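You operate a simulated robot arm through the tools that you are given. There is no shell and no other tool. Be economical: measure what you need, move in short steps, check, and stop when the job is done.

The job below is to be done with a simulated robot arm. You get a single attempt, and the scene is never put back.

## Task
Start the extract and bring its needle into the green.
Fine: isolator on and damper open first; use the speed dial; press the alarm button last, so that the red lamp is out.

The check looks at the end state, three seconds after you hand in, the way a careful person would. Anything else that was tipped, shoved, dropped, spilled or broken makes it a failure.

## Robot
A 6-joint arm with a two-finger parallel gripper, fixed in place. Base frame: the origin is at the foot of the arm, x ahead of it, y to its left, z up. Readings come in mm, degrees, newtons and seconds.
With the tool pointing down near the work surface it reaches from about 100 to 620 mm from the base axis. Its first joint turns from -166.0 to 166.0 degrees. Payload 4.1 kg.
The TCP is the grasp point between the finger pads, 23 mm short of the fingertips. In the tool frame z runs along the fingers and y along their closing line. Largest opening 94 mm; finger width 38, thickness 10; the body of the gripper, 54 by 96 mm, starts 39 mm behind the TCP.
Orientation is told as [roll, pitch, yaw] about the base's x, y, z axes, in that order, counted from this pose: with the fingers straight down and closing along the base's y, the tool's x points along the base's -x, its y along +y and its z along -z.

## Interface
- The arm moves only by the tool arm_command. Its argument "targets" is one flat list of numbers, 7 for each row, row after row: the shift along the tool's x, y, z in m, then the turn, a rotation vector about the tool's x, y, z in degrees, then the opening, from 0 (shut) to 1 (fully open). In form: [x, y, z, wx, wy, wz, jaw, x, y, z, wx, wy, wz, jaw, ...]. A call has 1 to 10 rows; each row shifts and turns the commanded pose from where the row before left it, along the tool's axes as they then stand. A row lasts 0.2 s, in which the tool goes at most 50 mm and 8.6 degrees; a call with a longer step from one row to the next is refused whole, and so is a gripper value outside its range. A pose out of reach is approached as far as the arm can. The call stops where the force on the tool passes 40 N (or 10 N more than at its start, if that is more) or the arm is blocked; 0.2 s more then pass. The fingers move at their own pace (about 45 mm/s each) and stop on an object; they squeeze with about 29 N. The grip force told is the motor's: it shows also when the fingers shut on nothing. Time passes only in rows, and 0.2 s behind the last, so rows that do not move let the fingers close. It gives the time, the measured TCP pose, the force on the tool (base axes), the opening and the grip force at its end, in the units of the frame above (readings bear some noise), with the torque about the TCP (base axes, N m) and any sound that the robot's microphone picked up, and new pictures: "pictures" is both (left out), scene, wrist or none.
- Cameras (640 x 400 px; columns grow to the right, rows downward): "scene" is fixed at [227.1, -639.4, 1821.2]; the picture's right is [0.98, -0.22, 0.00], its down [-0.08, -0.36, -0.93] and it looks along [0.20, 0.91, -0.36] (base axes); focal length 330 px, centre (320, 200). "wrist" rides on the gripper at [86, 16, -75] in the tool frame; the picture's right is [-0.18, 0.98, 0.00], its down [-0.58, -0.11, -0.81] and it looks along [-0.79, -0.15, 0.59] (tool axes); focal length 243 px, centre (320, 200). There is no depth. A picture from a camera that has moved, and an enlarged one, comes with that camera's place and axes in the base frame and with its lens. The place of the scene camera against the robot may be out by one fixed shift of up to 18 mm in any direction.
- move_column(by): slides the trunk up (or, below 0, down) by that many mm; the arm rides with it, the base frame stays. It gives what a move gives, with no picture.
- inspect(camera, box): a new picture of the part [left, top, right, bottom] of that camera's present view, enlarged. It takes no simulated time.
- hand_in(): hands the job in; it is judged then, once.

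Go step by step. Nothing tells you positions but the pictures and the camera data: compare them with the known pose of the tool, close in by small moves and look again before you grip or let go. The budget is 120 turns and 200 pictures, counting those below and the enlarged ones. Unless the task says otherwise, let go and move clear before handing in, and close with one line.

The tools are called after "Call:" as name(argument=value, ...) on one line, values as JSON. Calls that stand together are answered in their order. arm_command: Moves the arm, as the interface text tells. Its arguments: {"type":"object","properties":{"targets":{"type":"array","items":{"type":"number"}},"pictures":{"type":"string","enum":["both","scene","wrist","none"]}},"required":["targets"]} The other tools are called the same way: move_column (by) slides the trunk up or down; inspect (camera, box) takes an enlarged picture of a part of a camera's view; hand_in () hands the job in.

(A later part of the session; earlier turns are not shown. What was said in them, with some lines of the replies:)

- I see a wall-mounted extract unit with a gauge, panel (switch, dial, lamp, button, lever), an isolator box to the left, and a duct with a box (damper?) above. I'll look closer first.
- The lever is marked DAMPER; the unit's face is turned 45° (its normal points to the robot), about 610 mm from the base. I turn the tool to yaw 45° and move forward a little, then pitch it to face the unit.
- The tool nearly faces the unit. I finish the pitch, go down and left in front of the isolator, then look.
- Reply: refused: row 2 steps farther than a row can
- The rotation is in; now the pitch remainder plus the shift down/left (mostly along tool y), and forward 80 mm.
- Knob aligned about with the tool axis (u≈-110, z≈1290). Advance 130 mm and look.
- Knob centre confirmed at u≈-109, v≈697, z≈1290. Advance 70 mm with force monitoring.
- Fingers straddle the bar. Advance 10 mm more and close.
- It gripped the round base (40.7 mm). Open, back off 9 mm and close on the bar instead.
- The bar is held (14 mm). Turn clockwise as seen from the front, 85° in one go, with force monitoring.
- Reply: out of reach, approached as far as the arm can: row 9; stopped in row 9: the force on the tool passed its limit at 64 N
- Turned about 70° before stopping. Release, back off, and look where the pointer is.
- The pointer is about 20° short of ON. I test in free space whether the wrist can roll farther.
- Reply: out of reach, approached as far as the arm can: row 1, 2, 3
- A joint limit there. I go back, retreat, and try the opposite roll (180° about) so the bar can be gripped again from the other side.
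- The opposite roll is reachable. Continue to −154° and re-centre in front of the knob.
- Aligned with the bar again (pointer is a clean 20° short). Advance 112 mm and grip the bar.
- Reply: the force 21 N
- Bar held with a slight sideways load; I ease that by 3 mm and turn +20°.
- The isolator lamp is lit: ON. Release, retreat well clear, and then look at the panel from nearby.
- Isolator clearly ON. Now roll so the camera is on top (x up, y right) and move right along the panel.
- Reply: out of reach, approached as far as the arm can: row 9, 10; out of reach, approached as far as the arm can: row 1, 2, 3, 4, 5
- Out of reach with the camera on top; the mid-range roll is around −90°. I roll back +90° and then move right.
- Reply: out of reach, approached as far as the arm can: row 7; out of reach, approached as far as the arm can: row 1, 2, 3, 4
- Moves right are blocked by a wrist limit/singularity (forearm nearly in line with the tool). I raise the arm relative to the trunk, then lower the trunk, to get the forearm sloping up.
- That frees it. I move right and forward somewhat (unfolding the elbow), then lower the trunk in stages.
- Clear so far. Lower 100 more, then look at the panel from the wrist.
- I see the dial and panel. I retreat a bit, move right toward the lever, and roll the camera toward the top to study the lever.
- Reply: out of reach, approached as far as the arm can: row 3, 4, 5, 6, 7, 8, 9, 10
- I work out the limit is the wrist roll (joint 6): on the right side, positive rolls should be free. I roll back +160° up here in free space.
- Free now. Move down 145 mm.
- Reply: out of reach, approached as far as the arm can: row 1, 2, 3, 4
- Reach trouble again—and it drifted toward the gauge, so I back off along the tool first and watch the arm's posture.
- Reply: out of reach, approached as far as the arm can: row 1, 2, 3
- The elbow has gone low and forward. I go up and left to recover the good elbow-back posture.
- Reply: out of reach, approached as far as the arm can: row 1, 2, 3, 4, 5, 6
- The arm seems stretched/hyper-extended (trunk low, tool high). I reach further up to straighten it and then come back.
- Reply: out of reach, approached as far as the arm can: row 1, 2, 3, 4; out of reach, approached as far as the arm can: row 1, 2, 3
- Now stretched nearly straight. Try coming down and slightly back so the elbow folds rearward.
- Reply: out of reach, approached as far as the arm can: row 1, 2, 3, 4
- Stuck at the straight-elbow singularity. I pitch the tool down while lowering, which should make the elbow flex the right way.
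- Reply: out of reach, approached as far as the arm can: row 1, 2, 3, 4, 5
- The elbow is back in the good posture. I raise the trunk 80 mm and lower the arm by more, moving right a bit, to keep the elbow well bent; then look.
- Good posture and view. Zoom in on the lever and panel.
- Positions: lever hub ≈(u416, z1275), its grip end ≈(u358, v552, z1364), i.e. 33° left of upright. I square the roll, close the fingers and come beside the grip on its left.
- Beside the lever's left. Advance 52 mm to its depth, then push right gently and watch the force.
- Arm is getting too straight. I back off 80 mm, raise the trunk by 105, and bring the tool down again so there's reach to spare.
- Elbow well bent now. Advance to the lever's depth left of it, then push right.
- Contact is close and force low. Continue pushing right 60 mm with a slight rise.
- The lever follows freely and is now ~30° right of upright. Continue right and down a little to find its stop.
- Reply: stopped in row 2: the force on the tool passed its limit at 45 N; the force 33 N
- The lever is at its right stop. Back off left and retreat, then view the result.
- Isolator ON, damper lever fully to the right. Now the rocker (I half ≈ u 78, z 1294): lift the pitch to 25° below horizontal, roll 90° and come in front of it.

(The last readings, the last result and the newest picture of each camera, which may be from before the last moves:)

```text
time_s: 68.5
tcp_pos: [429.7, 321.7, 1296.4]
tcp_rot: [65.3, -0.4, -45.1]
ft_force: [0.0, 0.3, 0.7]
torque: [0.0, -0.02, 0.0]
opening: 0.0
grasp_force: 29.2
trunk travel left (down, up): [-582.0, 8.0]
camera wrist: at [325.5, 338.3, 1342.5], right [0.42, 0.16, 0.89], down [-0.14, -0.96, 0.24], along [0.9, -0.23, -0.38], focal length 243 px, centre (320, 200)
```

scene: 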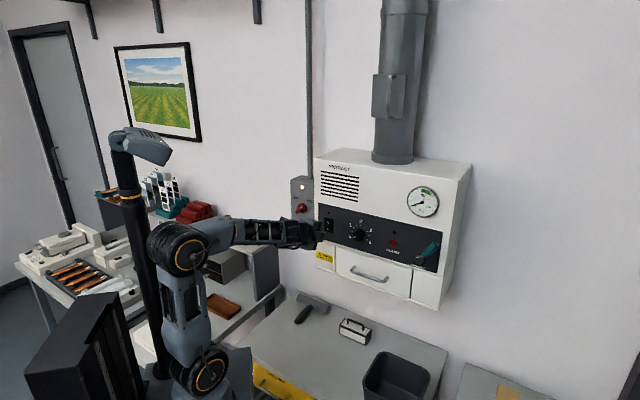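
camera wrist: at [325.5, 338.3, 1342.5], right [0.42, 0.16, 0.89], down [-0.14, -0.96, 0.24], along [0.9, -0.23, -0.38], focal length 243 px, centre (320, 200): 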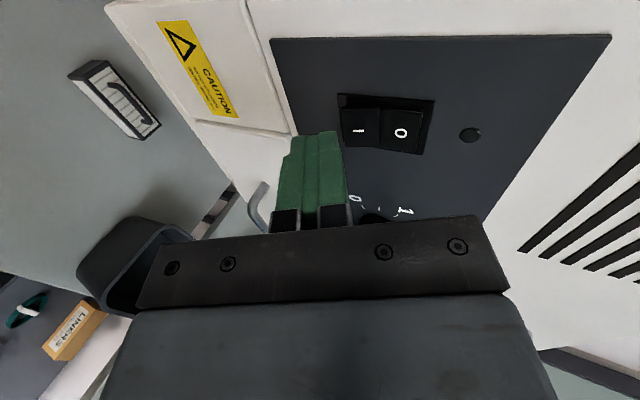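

Panel face is at v≈578; rocker's I centre ≈ (u 84, z 1297). Shift right 8 mm, down 4, forward 14, and look.

Call:
arm_command(targets=[-0.008, -0.0036, 0.0017, 0, 0, 0, 0, 0, 0.006, 0.0127, 0, 0, 0, 0], pictures="wrist")

Call:
inspect(camera="wrist", box=[240, 60, 480, 210])

Call:
inspect(camera="scene", box=[290, 190, 390, 260])

```text
time_s: 69.1
tcp_pos: [447.7, 323.6, 1292.9]
tcp_rot: [65.4, -0.4, -45.2]
ft_force: [-0.4, 0.3, 0.2]
torque: [-0.01, -0.02, 0.0]
opening: 0.0
grasp_force: 28.7
trunk travel left (down, up): [-582.0, 8.0]
camera wrist: at [342.8, 342.4, 1338.7], right [0.42, 0.16, 0.89], down [-0.14, -0.96, 0.24], along [0.9, -0.23, -0.38], focal length 243 px, centre (320, 200)
```

wrist: 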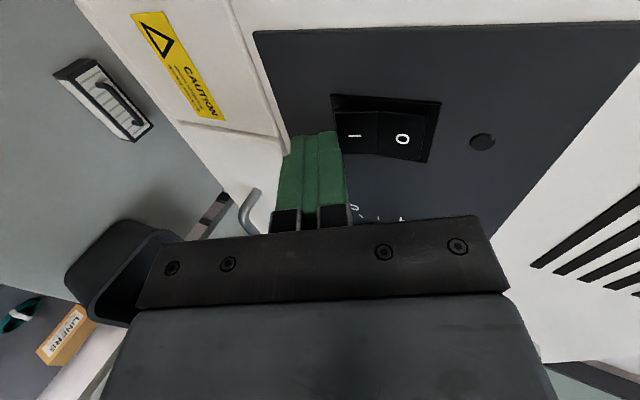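

```text
2.67 times, centred on (360, 135) of wrist
camera zoom: at [342.8, 342.4, 1338.7], right [0.42, 0.16, 0.89], down [-0.14, -0.96, 0.24], along [0.9, -0.23, -0.38], focal length 647 px, centre (213, 373)
```

zoom: 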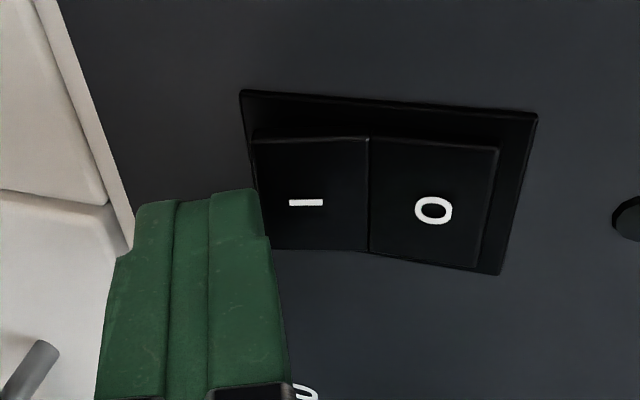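

```text
5.71 times, centred on (340, 225) of scene
camera zoom: at [227.1, -639.4, 1821.2], right [0.98, -0.22, 0.0], down [-0.08, -0.36, -0.93], along [0.2, 0.91, -0.36], focal length 1886 px, centre (206, 57)
```

zoom: 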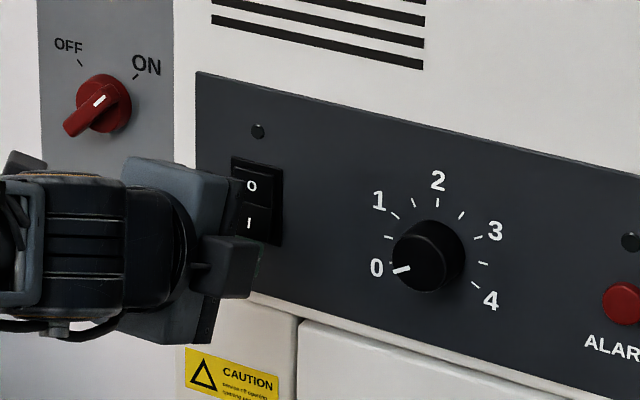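

The tip is aimed at the lower part of the I half. Push forward in small steps with force watch.

Call:
arm_command(targets=[0, 0.0036, 0.0028, 0, 0, 0, 0, 0, 0.0017, 0.0036, 0, 0, 0, 0, 0, 0.0017, 0.0036, 0, 0, 0, 0, 0, 0.0017, 0.0036, 0, 0, 0, 0], pictures="wrist")

Call:
inspect(camera="wrist", box=[240, 60, 480, 210])

```text
time_s: 70.1
tcp_pos: [455.8, 331.6, 1293.9]
tcp_rot: [65.3, -0.3, -45.1]
ft_force: [-19.5, -17.8, -2.5]
torque: [-0.09, 0.06, 0.13]
opening: 0.2
grasp_force: 28.6
trunk travel left (down, up): [-582.0, 8.0]
camera wrist: at [351.1, 349.6, 1340.2], right [0.42, 0.16, 0.89], down [-0.14, -0.96, 0.24], along [0.9, -0.23, -0.38], focal length 243 px, centre (320, 200)
```

wrist: 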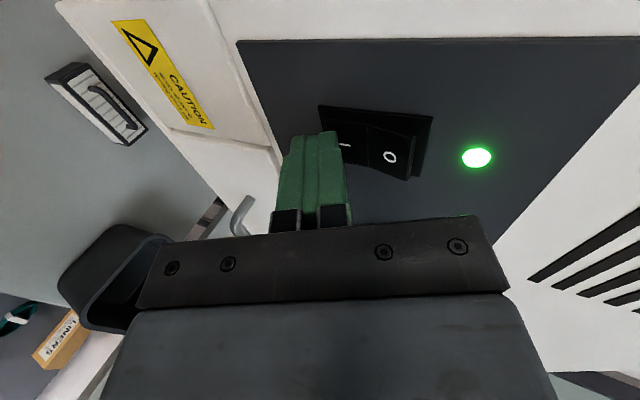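

```text
2.67 times, centred on (360, 135) of wrist
camera zoom: at [351.1, 349.6, 1340.2], right [0.42, 0.16, 0.89], down [-0.14, -0.96, 0.24], along [0.9, -0.23, -0.38], focal length 647 px, centre (213, 373)
```

zoom: 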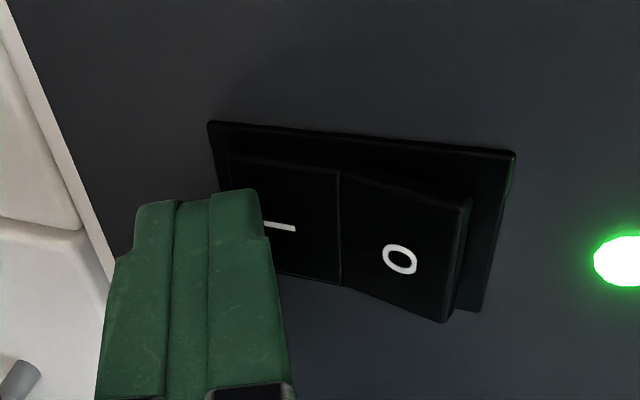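

Extract is on (green lamp). Retreat, level the tool, and move over to the dial.

Call:
arm_command(targets=[0, -0.017, -0.0363, 0, 0, 0, 0, 0, -0.017, -0.0363, 0, 0, 0, 0, 0, 0, 0, -8.4, 0, 0, 0.3, 0, 0, 0, -8.4, 0, 0, 0.6, 0, 0, 0, -8.4, 0, 0, 0.7, -0.039, 0.006, 0, 0, 0, 0, 0.7, -0.039, 0.006, 0, 0, 0, 0, 0.7, -0.039, 0.006, 0, 0, 0, 0, 0.7], pictures="both")

Call:
inspect(camera="scene", box=[320, 175, 460, 275])

```text
time_s: 71.9
tcp_pos: [483.6, 199.1, 1309.3]
tcp_rot: [87.0, 0.2, -43.9]
ft_force: [1.5, -0.6, -1.1]
torque: [-0.02, 0.02, 0.01]
opening: 65.7
grasp_force: 0.0
out of reach, approached as far as the arm can: row 3
trunk travel left (down, up): [-582.0, 8.0]
camera wrist: at [369.9, 205.6, 1330.1], right [0.17, -0.09, 0.98], down [-0.14, -0.99, -0.07], along [0.97, -0.13, -0.18], focal length 243 px, centre (320, 200)
```

scene: 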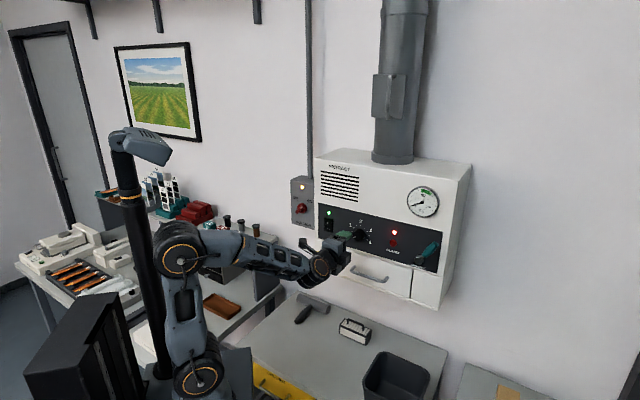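
wrist: 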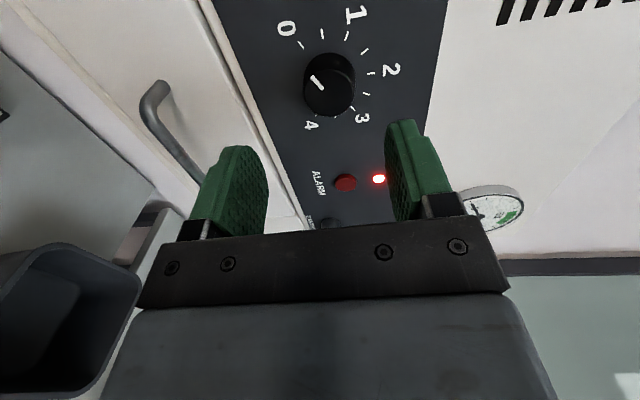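

```text
4.00 times, centred on (390, 225) of scene
camera zoom: at [227.1, -639.4, 1821.2], right [0.98, -0.22, 0.0], down [-0.08, -0.36, -0.93], along [0.2, 0.91, -0.36], focal length 1320 px, centre (40, 100)
```

zoom: 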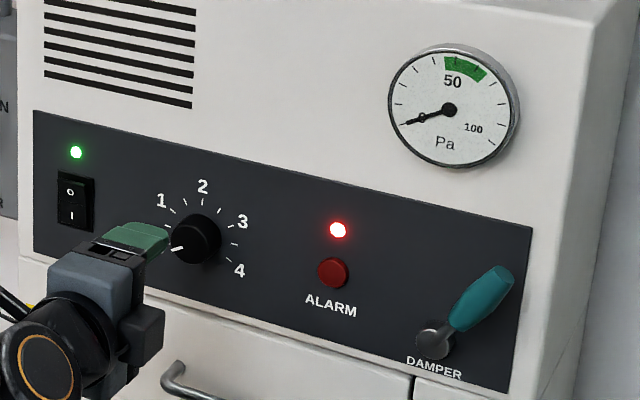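

Red alarm lamp is on, gauge at 0, dial at 0. Dial centre ≈ (u 203, z 1310), in line with the tool. I trim the alignment and roll back 76° to have turning range.

Call:
arm_command(targets=[-0.002, 0.001, 0, -3, -1.1, 0, 0.7, 0, 0, 0, 0, 0, -8.5, 0.7, 0, 0, 0, 0, 0, -8.5, 0.7, 0, 0, 0, 0, 0, -8.5, 0.7, 0, 0, 0, 0, 0, -8.5, 0.7, 0, 0, 0, 0, 0, -8.5, 0.7, 0, 0, 0, 0, 0, -8.5, 0.7, 0, 0, 0, 0, 0, -8.5, 0.7, 0, 0, 0, 0, 0, -8.5, 0.7, 0, 0, 0, 0, 0, -8.5, 0.7], pictures="wrist")

```text
time_s: 74.1
tcp_pos: [486.7, 199.2, 1309.0]
tcp_rot: [90.0, -76.4, -45.0]
ft_force: [-0.8, -0.2, 0.0]
torque: [0.03, 0.01, -0.01]
opening: 65.9
grasp_force: 0.0
trunk travel left (down, up): [-582.0, 8.0]
camera wrist: at [407.5, 170.9, 1229.9], right [-0.64, 0.65, 0.41], down [-0.4, -0.74, 0.54], along [0.65, 0.18, 0.74], focal length 243 px, centre (320, 200)
```

wrist: 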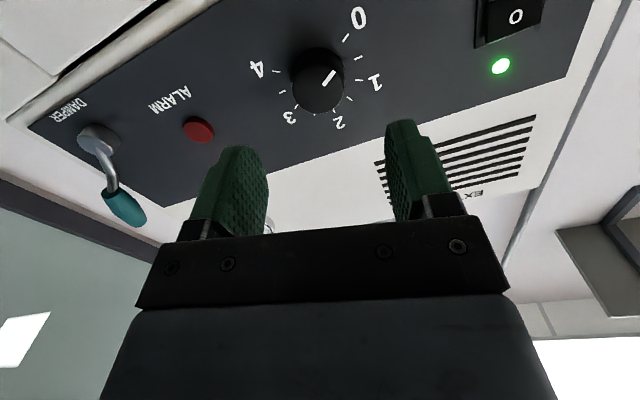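

Well aligned with the dial. Advance 62 mm.

Call:
arm_command(targets=[0, 0, 0.025, 0, 0, 0, 0.7, 0, 0, 0.025, 0, 0, 0, 0.7, 0, 0, 0.012, 0, 0, 0, 0.7], pictures="wrist")

Call:
inspect(camera="wrist", box=[180, 80, 460, 255])

```text
time_s: 74.9
tcp_pos: [530.6, 243.4, 1310.1]
tcp_rot: [89.8, -76.4, -45.0]
ft_force: [-0.1, -0.2, -0.5]
torque: [0.0, -0.01, -0.03]
opening: 65.7
grasp_force: 0.0
trunk travel left (down, up): [-582.0, 8.0]
camera wrist: at [451.2, 215.8, 1229.8], right [-0.64, 0.65, 0.41], down [-0.4, -0.74, 0.54], along [0.65, 0.18, 0.74], focal length 243 px, centre (320, 200)
```

wrist: 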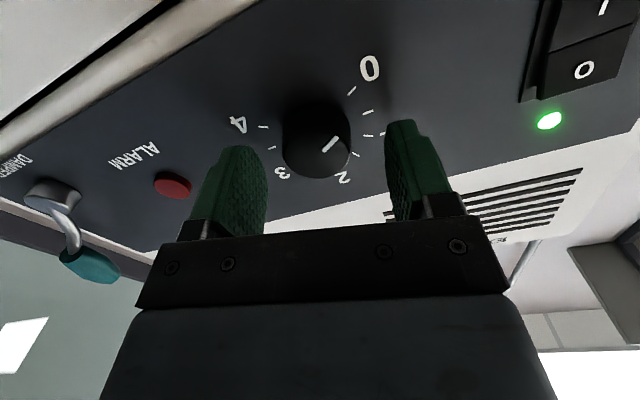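

```text
2.29 times, centred on (320, 168) of wrist
camera zoom: at [451.2, 215.8, 1229.8], right [-0.64, 0.65, 0.41], down [-0.4, -0.74, 0.54], along [0.65, 0.18, 0.74], focal length 555 px, centre (320, 274)
```

zoom: 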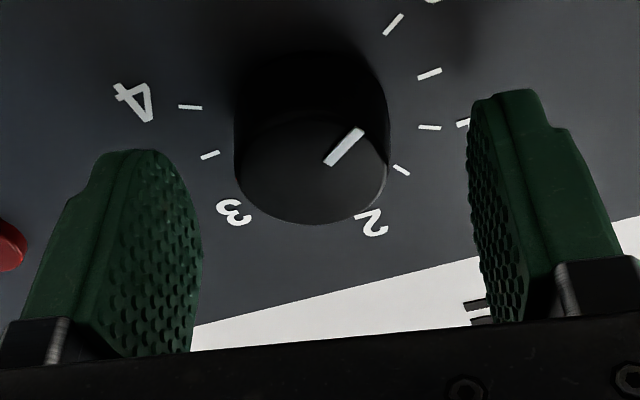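

Knob's front is between the fingertips. Advance 9 mm and close.

Call:
arm_command(targets=[0, 0, 0.009, 0, 0, 0, 0.7, 0, 0, 0, 0, 0, 0, 0.2, 0, 0, 0, 0, 0, 0, 0.2, 0, 0, 0, 0, 0, 0, 0.2], pictures="wrist")

Call:
inspect(camera="wrist", box=[180, 60, 460, 235])

```text
time_s: 75.9
tcp_pos: [538.5, 248.2, 1309.9]
tcp_rot: [89.7, -76.3, -45.0]
ft_force: [2.7, -3.7, -1.0]
torque: [0.05, -0.06, -0.3]
opening: 36.2
grasp_force: 45.2
trunk travel left (down, up): [-582.0, 8.0]
camera wrist: at [458.1, 220.1, 1229.8], right [-0.64, 0.65, 0.41], down [-0.4, -0.74, 0.54], along [0.65, 0.18, 0.73], focal length 243 px, centre (320, 200)
```

wrist: 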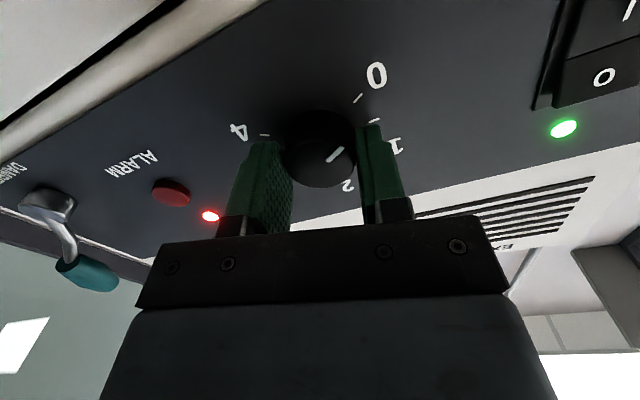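

```text
2.29 times, centred on (320, 148) of wrist
camera zoom: at [458.1, 220.1, 1229.8], right [-0.64, 0.65, 0.41], down [-0.4, -0.74, 0.54], along [0.65, 0.18, 0.73], focal length 555 px, centre (320, 320)
```

zoom: 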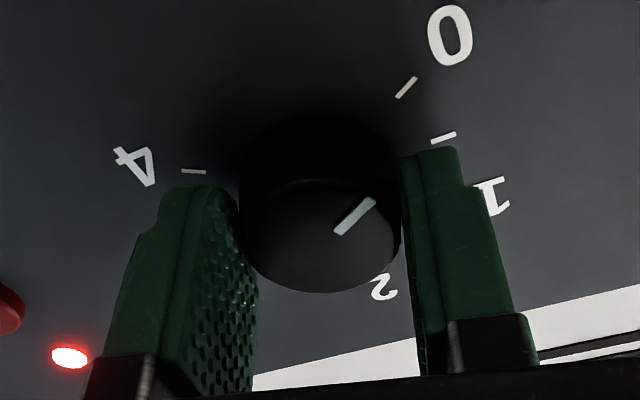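

Knob held (36 mm). Turn clockwise 85° and read the gauge.

Call:
arm_command(targets=[0, 0, 0, 0, 0, 8.5, 0.2, 0, 0, 0, 0, 0, 8.5, 0.2, 0, 0, 0, 0, 0, 8.5, 0.2, 0, 0, 0, 0, 0, 8.5, 0.2, 0, 0, 0, 0, 0, 8.5, 0.2, 0, 0, 0, 0, 0, 8.5, 0.2, 0, 0, 0, 0, 0, 8.5, 0.2, 0, 0, 0, 0, 0, 8.5, 0.2, 0, 0, 0, 0, 0, 8.5, 0.2, 0, 0, 0, 0, 0, 8.5, 0.2], pictures="scene")

Call:
inspect(camera="scene", box=[320, 175, 460, 275])

Call:
inspect(camera="wrist", box=[180, 60, 460, 235])

```text
time_s: 78.1
tcp_pos: [536.3, 246.7, 1309.6]
tcp_rot: [90.0, 8.8, -45.2]
ft_force: [-1.1, -6.3, -7.5]
torque: [-0.19, 0.16, 0.56]
opening: 36.3
grasp_force: 44.8
trunk travel left (down, up): [-582.0, 8.0]
```

scene: 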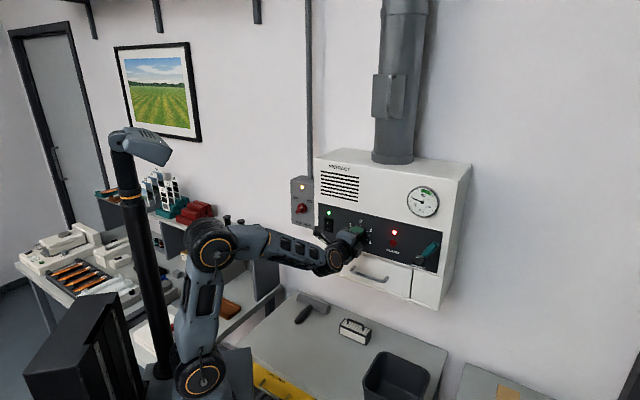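

```text
4.00 times, centred on (390, 225) of scene
camera zoom: at [227.1, -639.4, 1821.2], right [0.98, -0.22, 0.0], down [-0.08, -0.36, -0.93], along [0.2, 0.91, -0.36], focal length 1320 px, centre (40, 100)
```

zoom: 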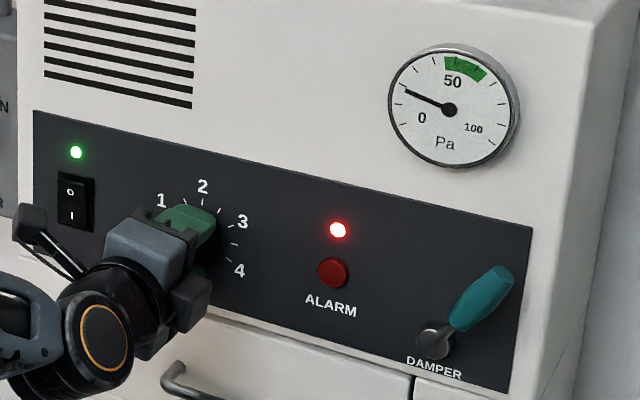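

```text
2.29 times, centred on (320, 148) of wrist
camera zoom: at [425.0, 253.4, 1339.8], right [0.23, -0.24, 0.94], down [-0.18, -0.96, -0.2], along [0.96, -0.12, -0.27], focal length 555 px, centre (320, 320)
```

zoom: 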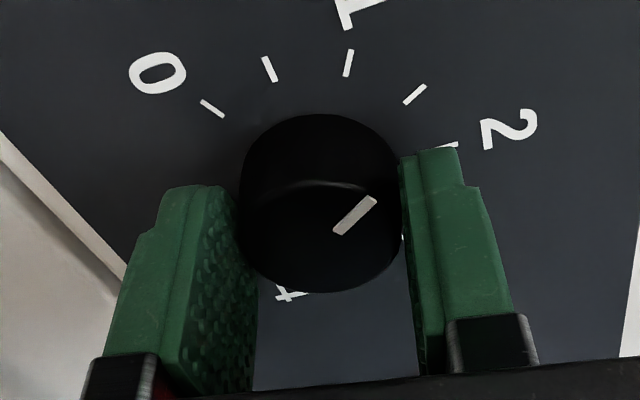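

The dial is at about 1.5 and the needle is rising. Wait a moment and read again.

Call:
arm_command(targets=[0, 0, 0, 0, 0, 0, 0.2, 0, 0, 0, 0, 0, 0, 0.2, 0, 0, 0, 0, 0, 0, 0.2, 0, 0, 0, 0, 0, 0, 0.2, 0, 0, 0, 0, 0, 0, 0.2, 0, 0, 0, 0, 0, 0, 0.2, 0, 0, 0, 0, 0, 0, 0.2, 0, 0, 0, 0, 0, 0, 0.2, 0, 0, 0, 0, 0, 0, 0.2, 0, 0, 0, 0, 0, 0, 0.2], pictures="none")

Call:
inspect(camera="scene", box=[390, 175, 460, 225])

```text
time_s: 80.3
tcp_pos: [536.7, 248.4, 1310.0]
tcp_rot: [90.0, 8.7, -45.1]
ft_force: [-1.6, -4.2, -6.0]
torque: [-0.09, 0.11, -0.19]
opening: 36.5
grasp_force: 44.5
trunk travel left (down, up): [-582.0, 8.0]
```

```text
8.00 times, centred on (425, 200) of scene
camera zoom: at [227.1, -639.4, 1821.2], right [0.98, -0.22, 0.0], down [-0.08, -0.36, -0.93], along [0.2, 0.91, -0.36], focal length 2641 px, centre (-520, 200)
```

zoom: 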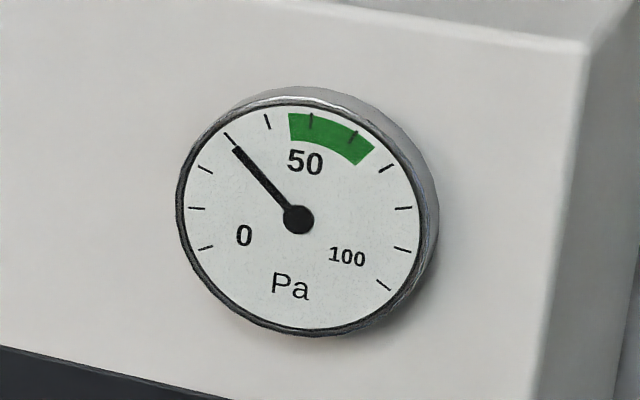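

Needle at ~30 Pa; green is ~45–65. Turn 25° more, wait, and read.

Call:
arm_command(targets=[0, 0, 0, 0, 0, 8.5, 0.2, 0, 0, 0, 0, 0, 8.5, 0.2, 0, 0, 0, 0, 0, 8, 0.2, 0, 0, 0, 0, 0, 0, 0.2, 0, 0, 0, 0, 0, 0, 0.2, 0, 0, 0, 0, 0, 0, 0.2, 0, 0, 0, 0, 0, 0, 0.2, 0, 0, 0, 0, 0, 0, 0.2, 0, 0, 0, 0, 0, 0, 0.2, 0, 0, 0, 0, 0, 0, 0.2], pictures="none")

Call:
arm_command(targets=[0, 0, 0, 0, 0, 0, 0.2, 0, 0, 0, 0, 0, 0, 0.2, 0, 0, 0, 0, 0, 0, 0.2, 0, 0, 0, 0, 0, 0, 0.2, 0, 0, 0, 0, 0, 0, 0.2, 0, 0, 0, 0, 0, 0, 0.2, 0, 0, 0, 0, 0, 0, 0.2, 0, 0, 0, 0, 0, 0, 0.2, 0, 0, 0, 0, 0, 0, 0.2, 0, 0, 0, 0, 0, 0, 0.2], pictures="none")

Call:
inspect(camera="scene", box=[390, 175, 460, 225])

Call:
inspect(camera="wrist", box=[180, 60, 460, 235])

```text
time_s: 82.5
tcp_pos: [536.4, 247.1, 1310.4]
tcp_rot: [90.0, 33.5, -45.1]
ft_force: [-1.6, -4.2, -4.3]
torque: [-0.1, 0.1, -0.04]
opening: 36.4
grasp_force: 45.1
trunk travel left (down, up): [-582.0, 8.0]
```

```text
time_s: 84.7
tcp_pos: [536.5, 247.2, 1310.6]
tcp_rot: [90.1, 33.6, -45.2]
ft_force: [-2.1, -4.0, -3.8]
torque: [-0.07, 0.06, -0.03]
opening: 36.7
grasp_force: 45.3
trunk travel left (down, up): [-582.0, 8.0]
```

```text
8.00 times, centred on (425, 200) of scene
camera zoom: at [227.1, -639.4, 1821.2], right [0.98, -0.22, 0.0], down [-0.08, -0.36, -0.93], along [0.2, 0.91, -0.36], focal length 2641 px, centre (-520, 200)
```

zoom: 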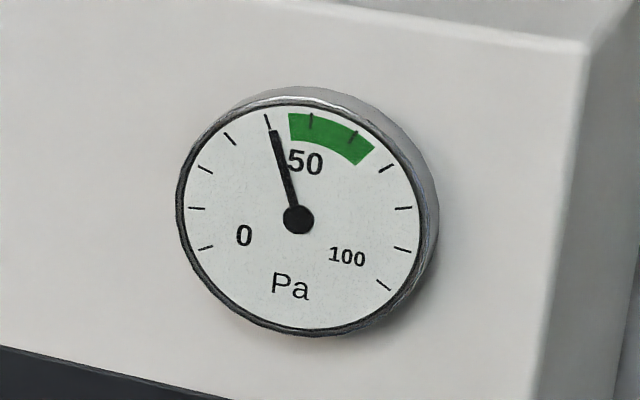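

```text
2.29 times, centred on (320, 148) of wrist
camera zoom: at [439.1, 239.2, 1372.1], right [0.49, -0.49, 0.72], down [-0.27, -0.87, -0.41], along [0.83, 0.01, -0.56], focal length 555 px, centre (320, 320)
```

zoom: 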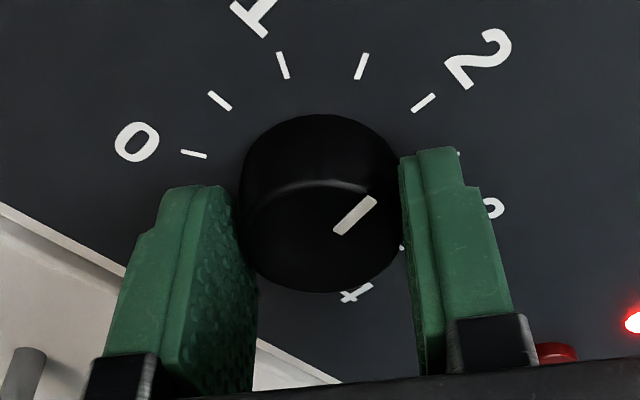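

~41 Pa. Turn about 30° more and wait.

Call:
arm_command(targets=[0, 0, 0, 0, 0, 8, 0.2, 0, 0, 0, 0, 0, 8, 0.2, 0, 0, 0, 0, 0, 7, 0.2, 0, 0, 0, 0, 0, 7, 0.2, 0, 0, 0, 0, 0, 0, 0.2, 0, 0, 0, 0, 0, 0, 0.2, 0, 0, 0, 0, 0, 0, 0.2, 0, 0, 0, 0, 0, 0, 0.2, 0, 0, 0, 0, 0, 0, 0.2, 0, 0, 0, 0, 0, 0, 0.2], pictures="none")

Call:
arm_command(targets=[0, 0, 0, 0, 0, 0, 0.2, 0, 0, 0, 0, 0, 0, 0.2, 0, 0, 0, 0, 0, 0, 0.2, 0, 0, 0, 0, 0, 0, 0.2, 0, 0, 0, 0, 0, 0, 0.2, 0, 0, 0, 0, 0, 0, 0.2, 0, 0, 0, 0, 0, 0, 0.2, 0, 0, 0, 0, 0, 0, 0.2, 0, 0, 0, 0, 0, 0, 0.2, 0, 0, 0, 0, 0, 0, 0.2], pictures="none")

Call:
inspect(camera="scene", box=[390, 175, 460, 225])

```text
time_s: 86.9
tcp_pos: [537.4, 247.7, 1310.3]
tcp_rot: [90.2, 63.6, -45.1]
ft_force: [0.5, -3.3, 0.6]
torque: [0.11, -0.12, 0.01]
opening: 36.4
grasp_force: 45.1
trunk travel left (down, up): [-582.0, 8.0]
```

```text
time_s: 89.1
tcp_pos: [536.7, 247.8, 1310.4]
tcp_rot: [90.0, 63.6, -45.1]
ft_force: [0.4, -2.3, 3.4]
torque: [0.03, -0.03, -0.07]
opening: 36.1
grasp_force: 44.8
trunk travel left (down, up): [-582.0, 8.0]
```

```text
8.00 times, centred on (425, 200) of scene
camera zoom: at [227.1, -639.4, 1821.2], right [0.98, -0.22, 0.0], down [-0.08, -0.36, -0.93], along [0.2, 0.91, -0.36], focal length 2641 px, centre (-520, 200)
```

zoom: 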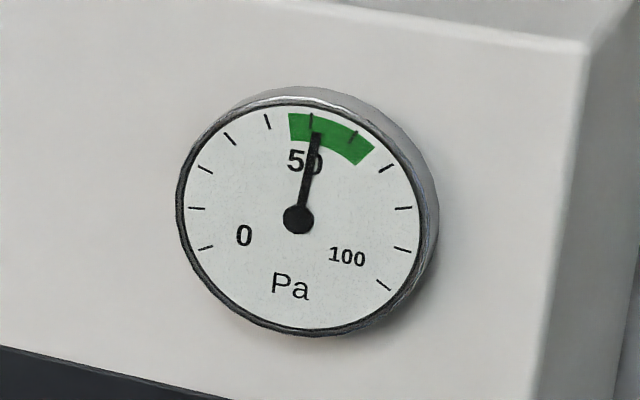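

~52 Pa, in the green. Add 7° to centre it, then release and back off.

Call:
arm_command(targets=[0, 0, 0, 0, 0, 7, 0.2, 0, 0, 0, 0, 0, 0, 0.2, 0, 0, 0, 0, 0, 0, 0.2, 0, 0, 0, 0, 0, 0, 0.7, 0, 0, 0, 0, 0, 0, 0.7, 0, 0, 0, 0, 0, 0, 0.7, 0, 0, -0.04, 0, 0, 0, 0.7, 0, 0, -0.04, 0, 0, 0, 0.7, 0, 0, 0, 0, 0, 0, 0.7], pictures="both")

Call:
inspect(camera="scene", box=[320, 175, 460, 275])

```text
time_s: 91.1
tcp_pos: [478.8, 193.2, 1311.6]
tcp_rot: [89.9, 70.6, -45.3]
ft_force: [0.7, -0.6, -1.2]
torque: [0.02, -0.01, 0.02]
opening: 65.9
grasp_force: 0.0
trunk travel left (down, up): [-582.0, 8.0]
camera wrist: at [416.2, 149.2, 1398.6], right [0.7, -0.7, 0.15], down [-0.51, -0.63, -0.58], along [0.51, 0.33, -0.8], focal length 243 px, centre (320, 200)
```

scene: 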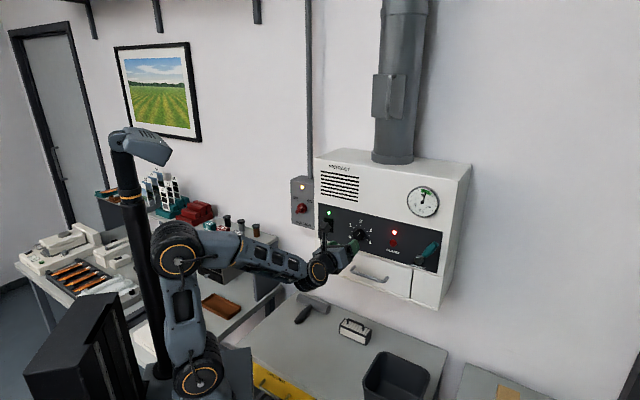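
wrist: 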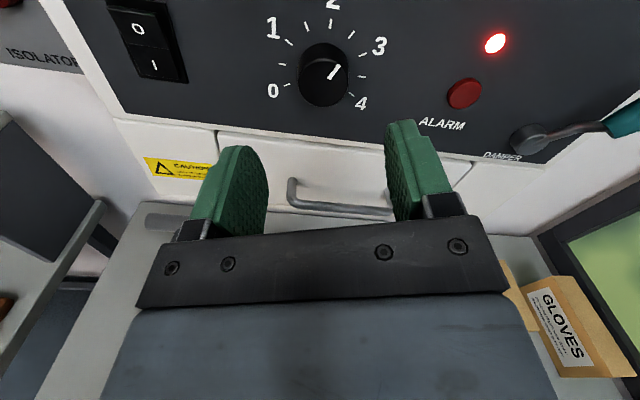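

```text
4.00 times, centred on (390, 225) of scene
camera zoom: at [227.1, -639.4, 1821.2], right [0.98, -0.22, 0.0], down [-0.08, -0.36, -0.93], along [0.2, 0.91, -0.36], focal length 1320 px, centre (40, 100)
```

zoom: 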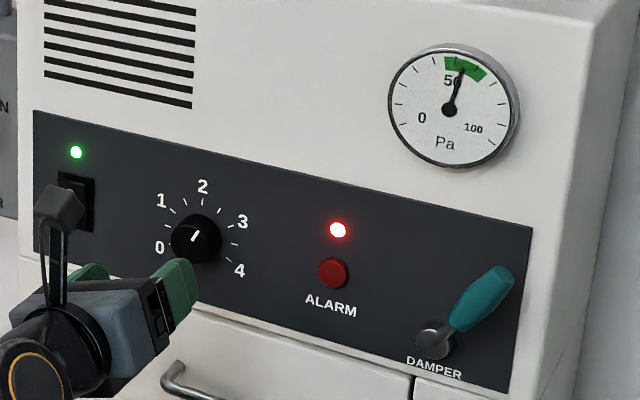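

Needle is centred in the green (~55 Pa). Last: the alarm button at ≈ (u 318, z 1311). Close, roll back to 90° and move in front of it.

Call:
arm_command(targets=[0, 0, 0, 0, 0, -8.6, 0, 0, 0, 0, 0, 0, -8.6, 0, 0, 0, 0, 0, 0, -8.6, 0, 0, 0, 0, 0, 0, -8.6, 0, 0, 0, 0, 0, 0, -8.6, 0, 0, 0, 0, 0, 0, -8.6, 0, 0, 0, 0, 0, 0, -8.6, 0, 0, 0, 0, 0, 0, -8.6, 0, -0.04, 0, 0, 0, 0, -1.8, 0], pictures="none")

Call:
arm_command(targets=[-0.037, 0, 0, 0, 0, 0, 0, -0.037, 0, 0.02, 0, 0, 0, 0], pictures="both")

```text
time_s: 93.1
tcp_pos: [508.5, 162.8, 1308.9]
tcp_rot: [90.0, -0.2, -45.1]
ft_force: [0.9, -0.9, 0.5]
torque: [-0.02, -0.01, 0.02]
opening: 0.1
grasp_force: 29.0
trunk travel left (down, up): [-582.0, 8.0]
```

```text
time_s: 93.7
tcp_pos: [577.3, 125.1, 1306.8]
tcp_rot: [89.9, 0.1, -45.1]
ft_force: [-0.3, 0.1, -0.5]
torque: [0.02, 0.02, 0.02]
opening: 0.1
grasp_force: 29.0
trunk travel left (down, up): [-582.0, 8.0]
camera wrist: at [462.7, 133.4, 1324.1], right [0.13, -0.13, 0.98], down [-0.16, -0.98, -0.11], along [0.98, -0.14, -0.15], focal length 243 px, centre (320, 200)
```

scene: 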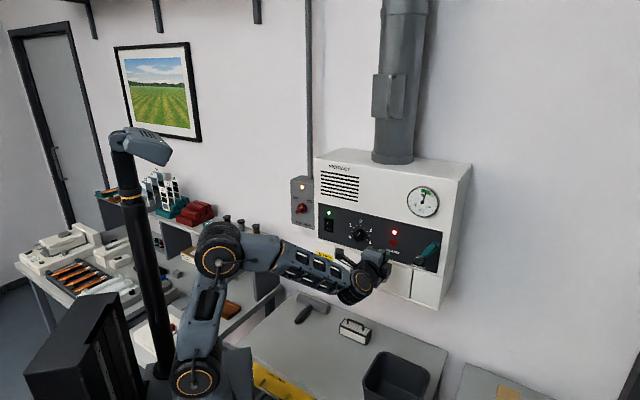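
wrist: 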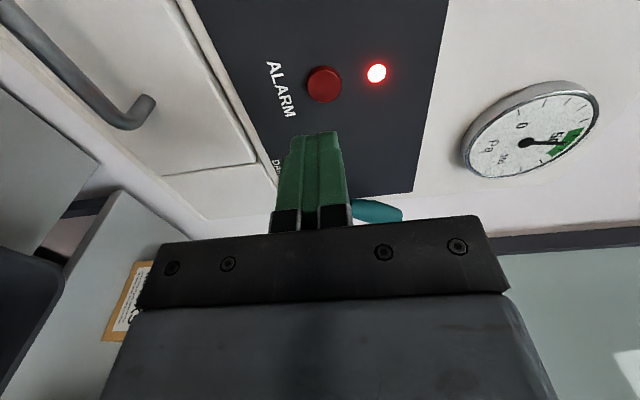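

Nearly aligned: adjust up 4 mm, left 2 mm, and advance 50 mm.

Call:
arm_command(targets=[0.002, 0.004, 0, 0, 0, 0, 0, 0, 0, 0.03, 0, 0, 0, 0, 0, 0, 0.02, 0, 0, 0, 0], pictures="wrist")

Call:
inspect(camera="scene", box=[320, 175, 460, 275])

```text
time_s: 94.5
tcp_pos: [609.3, 162.2, 1312.2]
tcp_rot: [90.0, 0.1, -45.1]
ft_force: [-0.2, -0.8, 0.2]
torque: [0.03, -0.01, -0.01]
opening: 0.0
grasp_force: 28.8
trunk travel left (down, up): [-582.0, 8.0]
camera wrist: at [495.4, 170.8, 1329.3], right [0.13, -0.13, 0.98], down [-0.16, -0.98, -0.11], along [0.98, -0.14, -0.15], focal length 243 px, centre (320, 200)
```

wrist: 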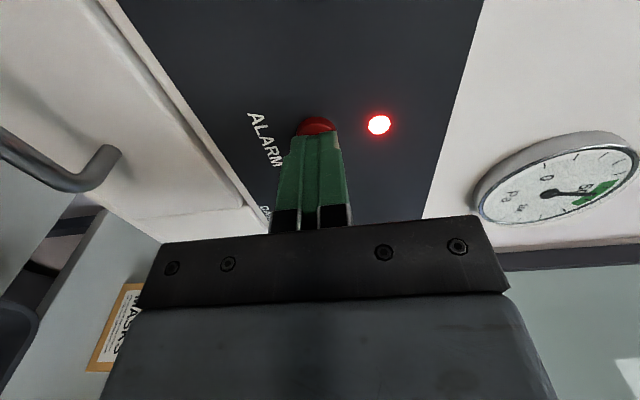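

```text
4.00 times, centred on (390, 225) of scene
camera zoom: at [227.1, -639.4, 1821.2], right [0.98, -0.22, 0.0], down [-0.08, -0.36, -0.93], along [0.2, 0.91, -0.36], focal length 1320 px, centre (40, 100)
```

zoom: 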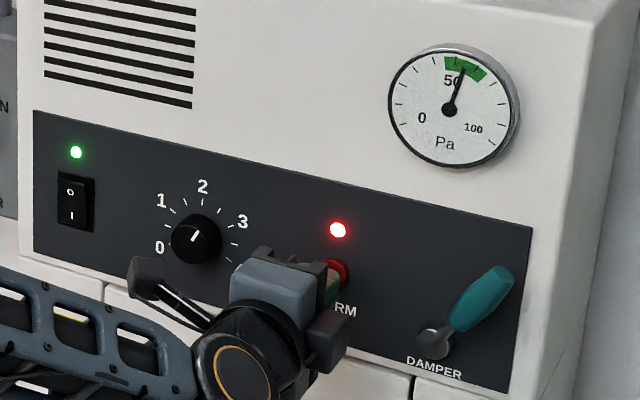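

Aligned with the button. Press in small steps, then draw back.

Call:
arm_command(targets=[0, 0, 0.006, 0, 0, 0, 0, 0, 0, 0.004, 0, 0, 0, 0, 0, 0, 0.003, 0, 0, 0, 0, 0, 0, 0.003, 0, 0, 0, 0], pictures="wrist")

```text
time_s: 95.5
tcp_pos: [619.5, 172.8, 1312.4]
tcp_rot: [89.9, 0.0, -45.2]
ft_force: [-1.6, -1.4, -1.5]
torque: [-0.02, 0.0, -0.01]
opening: 0.1
grasp_force: 29.4
trunk travel left (down, up): [-582.0, 8.0]
heard: click
camera wrist: at [505.4, 181.4, 1328.9], right [0.13, -0.13, 0.98], down [-0.16, -0.98, -0.11], along [0.98, -0.14, -0.15], focal length 243 px, centre (320, 200)
```

wrist: 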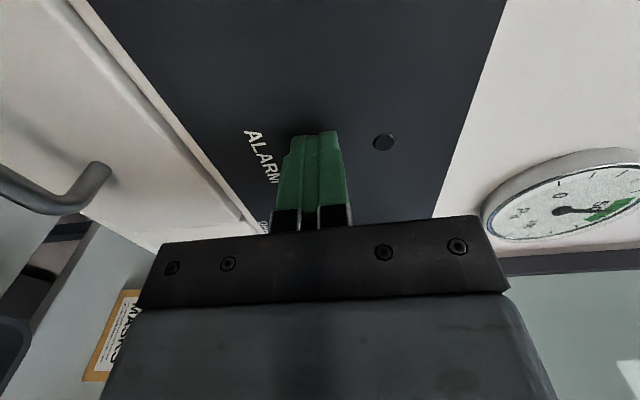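

A click, and the red lamp is out. Draw back clear and check everything.

Call:
arm_command(targets=[0, 0, -0.03, 0, 0, 0, 0, 0, 0, -0.04, 0, 0, 0, 0, 0, 0, -0.04, 0, 0, 0, 0, 0.04, 0, -0.01, 0, 0, 0, 0, 0.04, 0, 0, 0, 0, 0, 0, 0, 0, 0, 0, 0, 0, 0, 0, 0, 0, 0, 0, 0, 0, 0, 0, 0, 0, 0, 0, 0, 0, 0, 0, 0, 0, 0, 0], pictures="scene")

Call:
inspect(camera="scene", box=[290, 165, 460, 275])

Call:
inspect(camera="scene", box=[390, 175, 460, 225])

```text
time_s: 97.5
tcp_pos: [477.8, 142.7, 1311.7]
tcp_rot: [90.0, 0.0, -45.2]
ft_force: [0.0, 0.6, 0.3]
torque: [-0.01, 0.0, 0.01]
opening: 0.0
grasp_force: 29.6
trunk travel left (down, up): [-582.0, 8.0]
```

scene: 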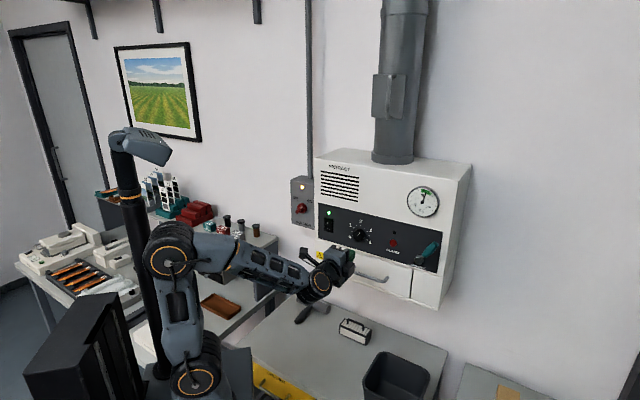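

```text
3.64 times, centred on (375, 220) of scene
camera zoom: at [227.1, -639.4, 1821.2], right [0.98, -0.22, 0.0], down [-0.08, -0.36, -0.93], along [0.2, 0.91, -0.36], focal length 1200 px, centre (120, 127)
```

zoom: 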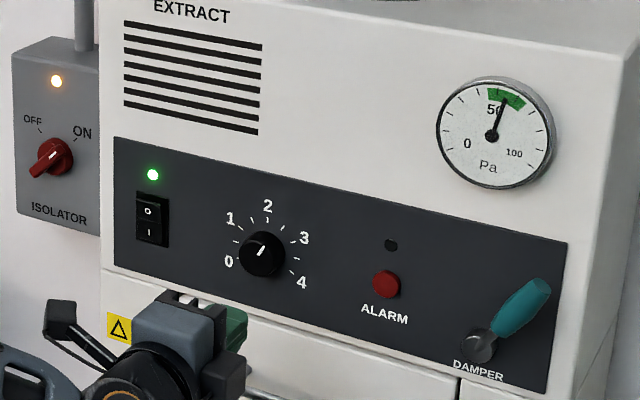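

```text
8.00 times, centred on (425, 200) of scene
camera zoom: at [227.1, -639.4, 1821.2], right [0.98, -0.22, 0.0], down [-0.08, -0.36, -0.93], along [0.2, 0.91, -0.36], focal length 2641 px, centre (-520, 200)
```

zoom: 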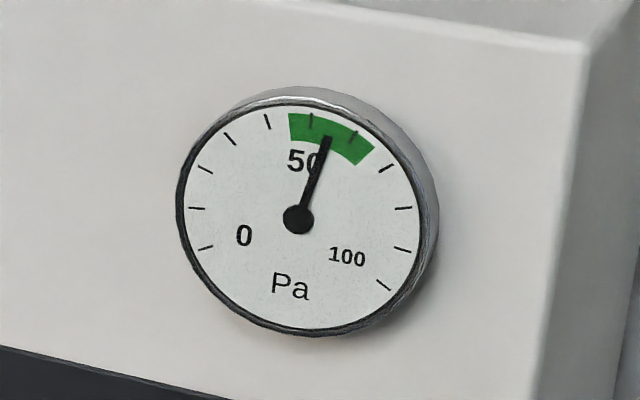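

The isolator is on and lit, the damper lever is at its far stop, and the extract is running with the needle at about 55 Pa in the green. The red lamp is out and the arm is clear, so I hand in.

Call:
hand_in()

```text
The job is handed in.
```

The extract is running with its needle at about 55 Pa in the green, the isolator is on, and the red lamp is out after pressing the alarm button last; I took the damper lever's far stop as open, since its positions aren't marked.
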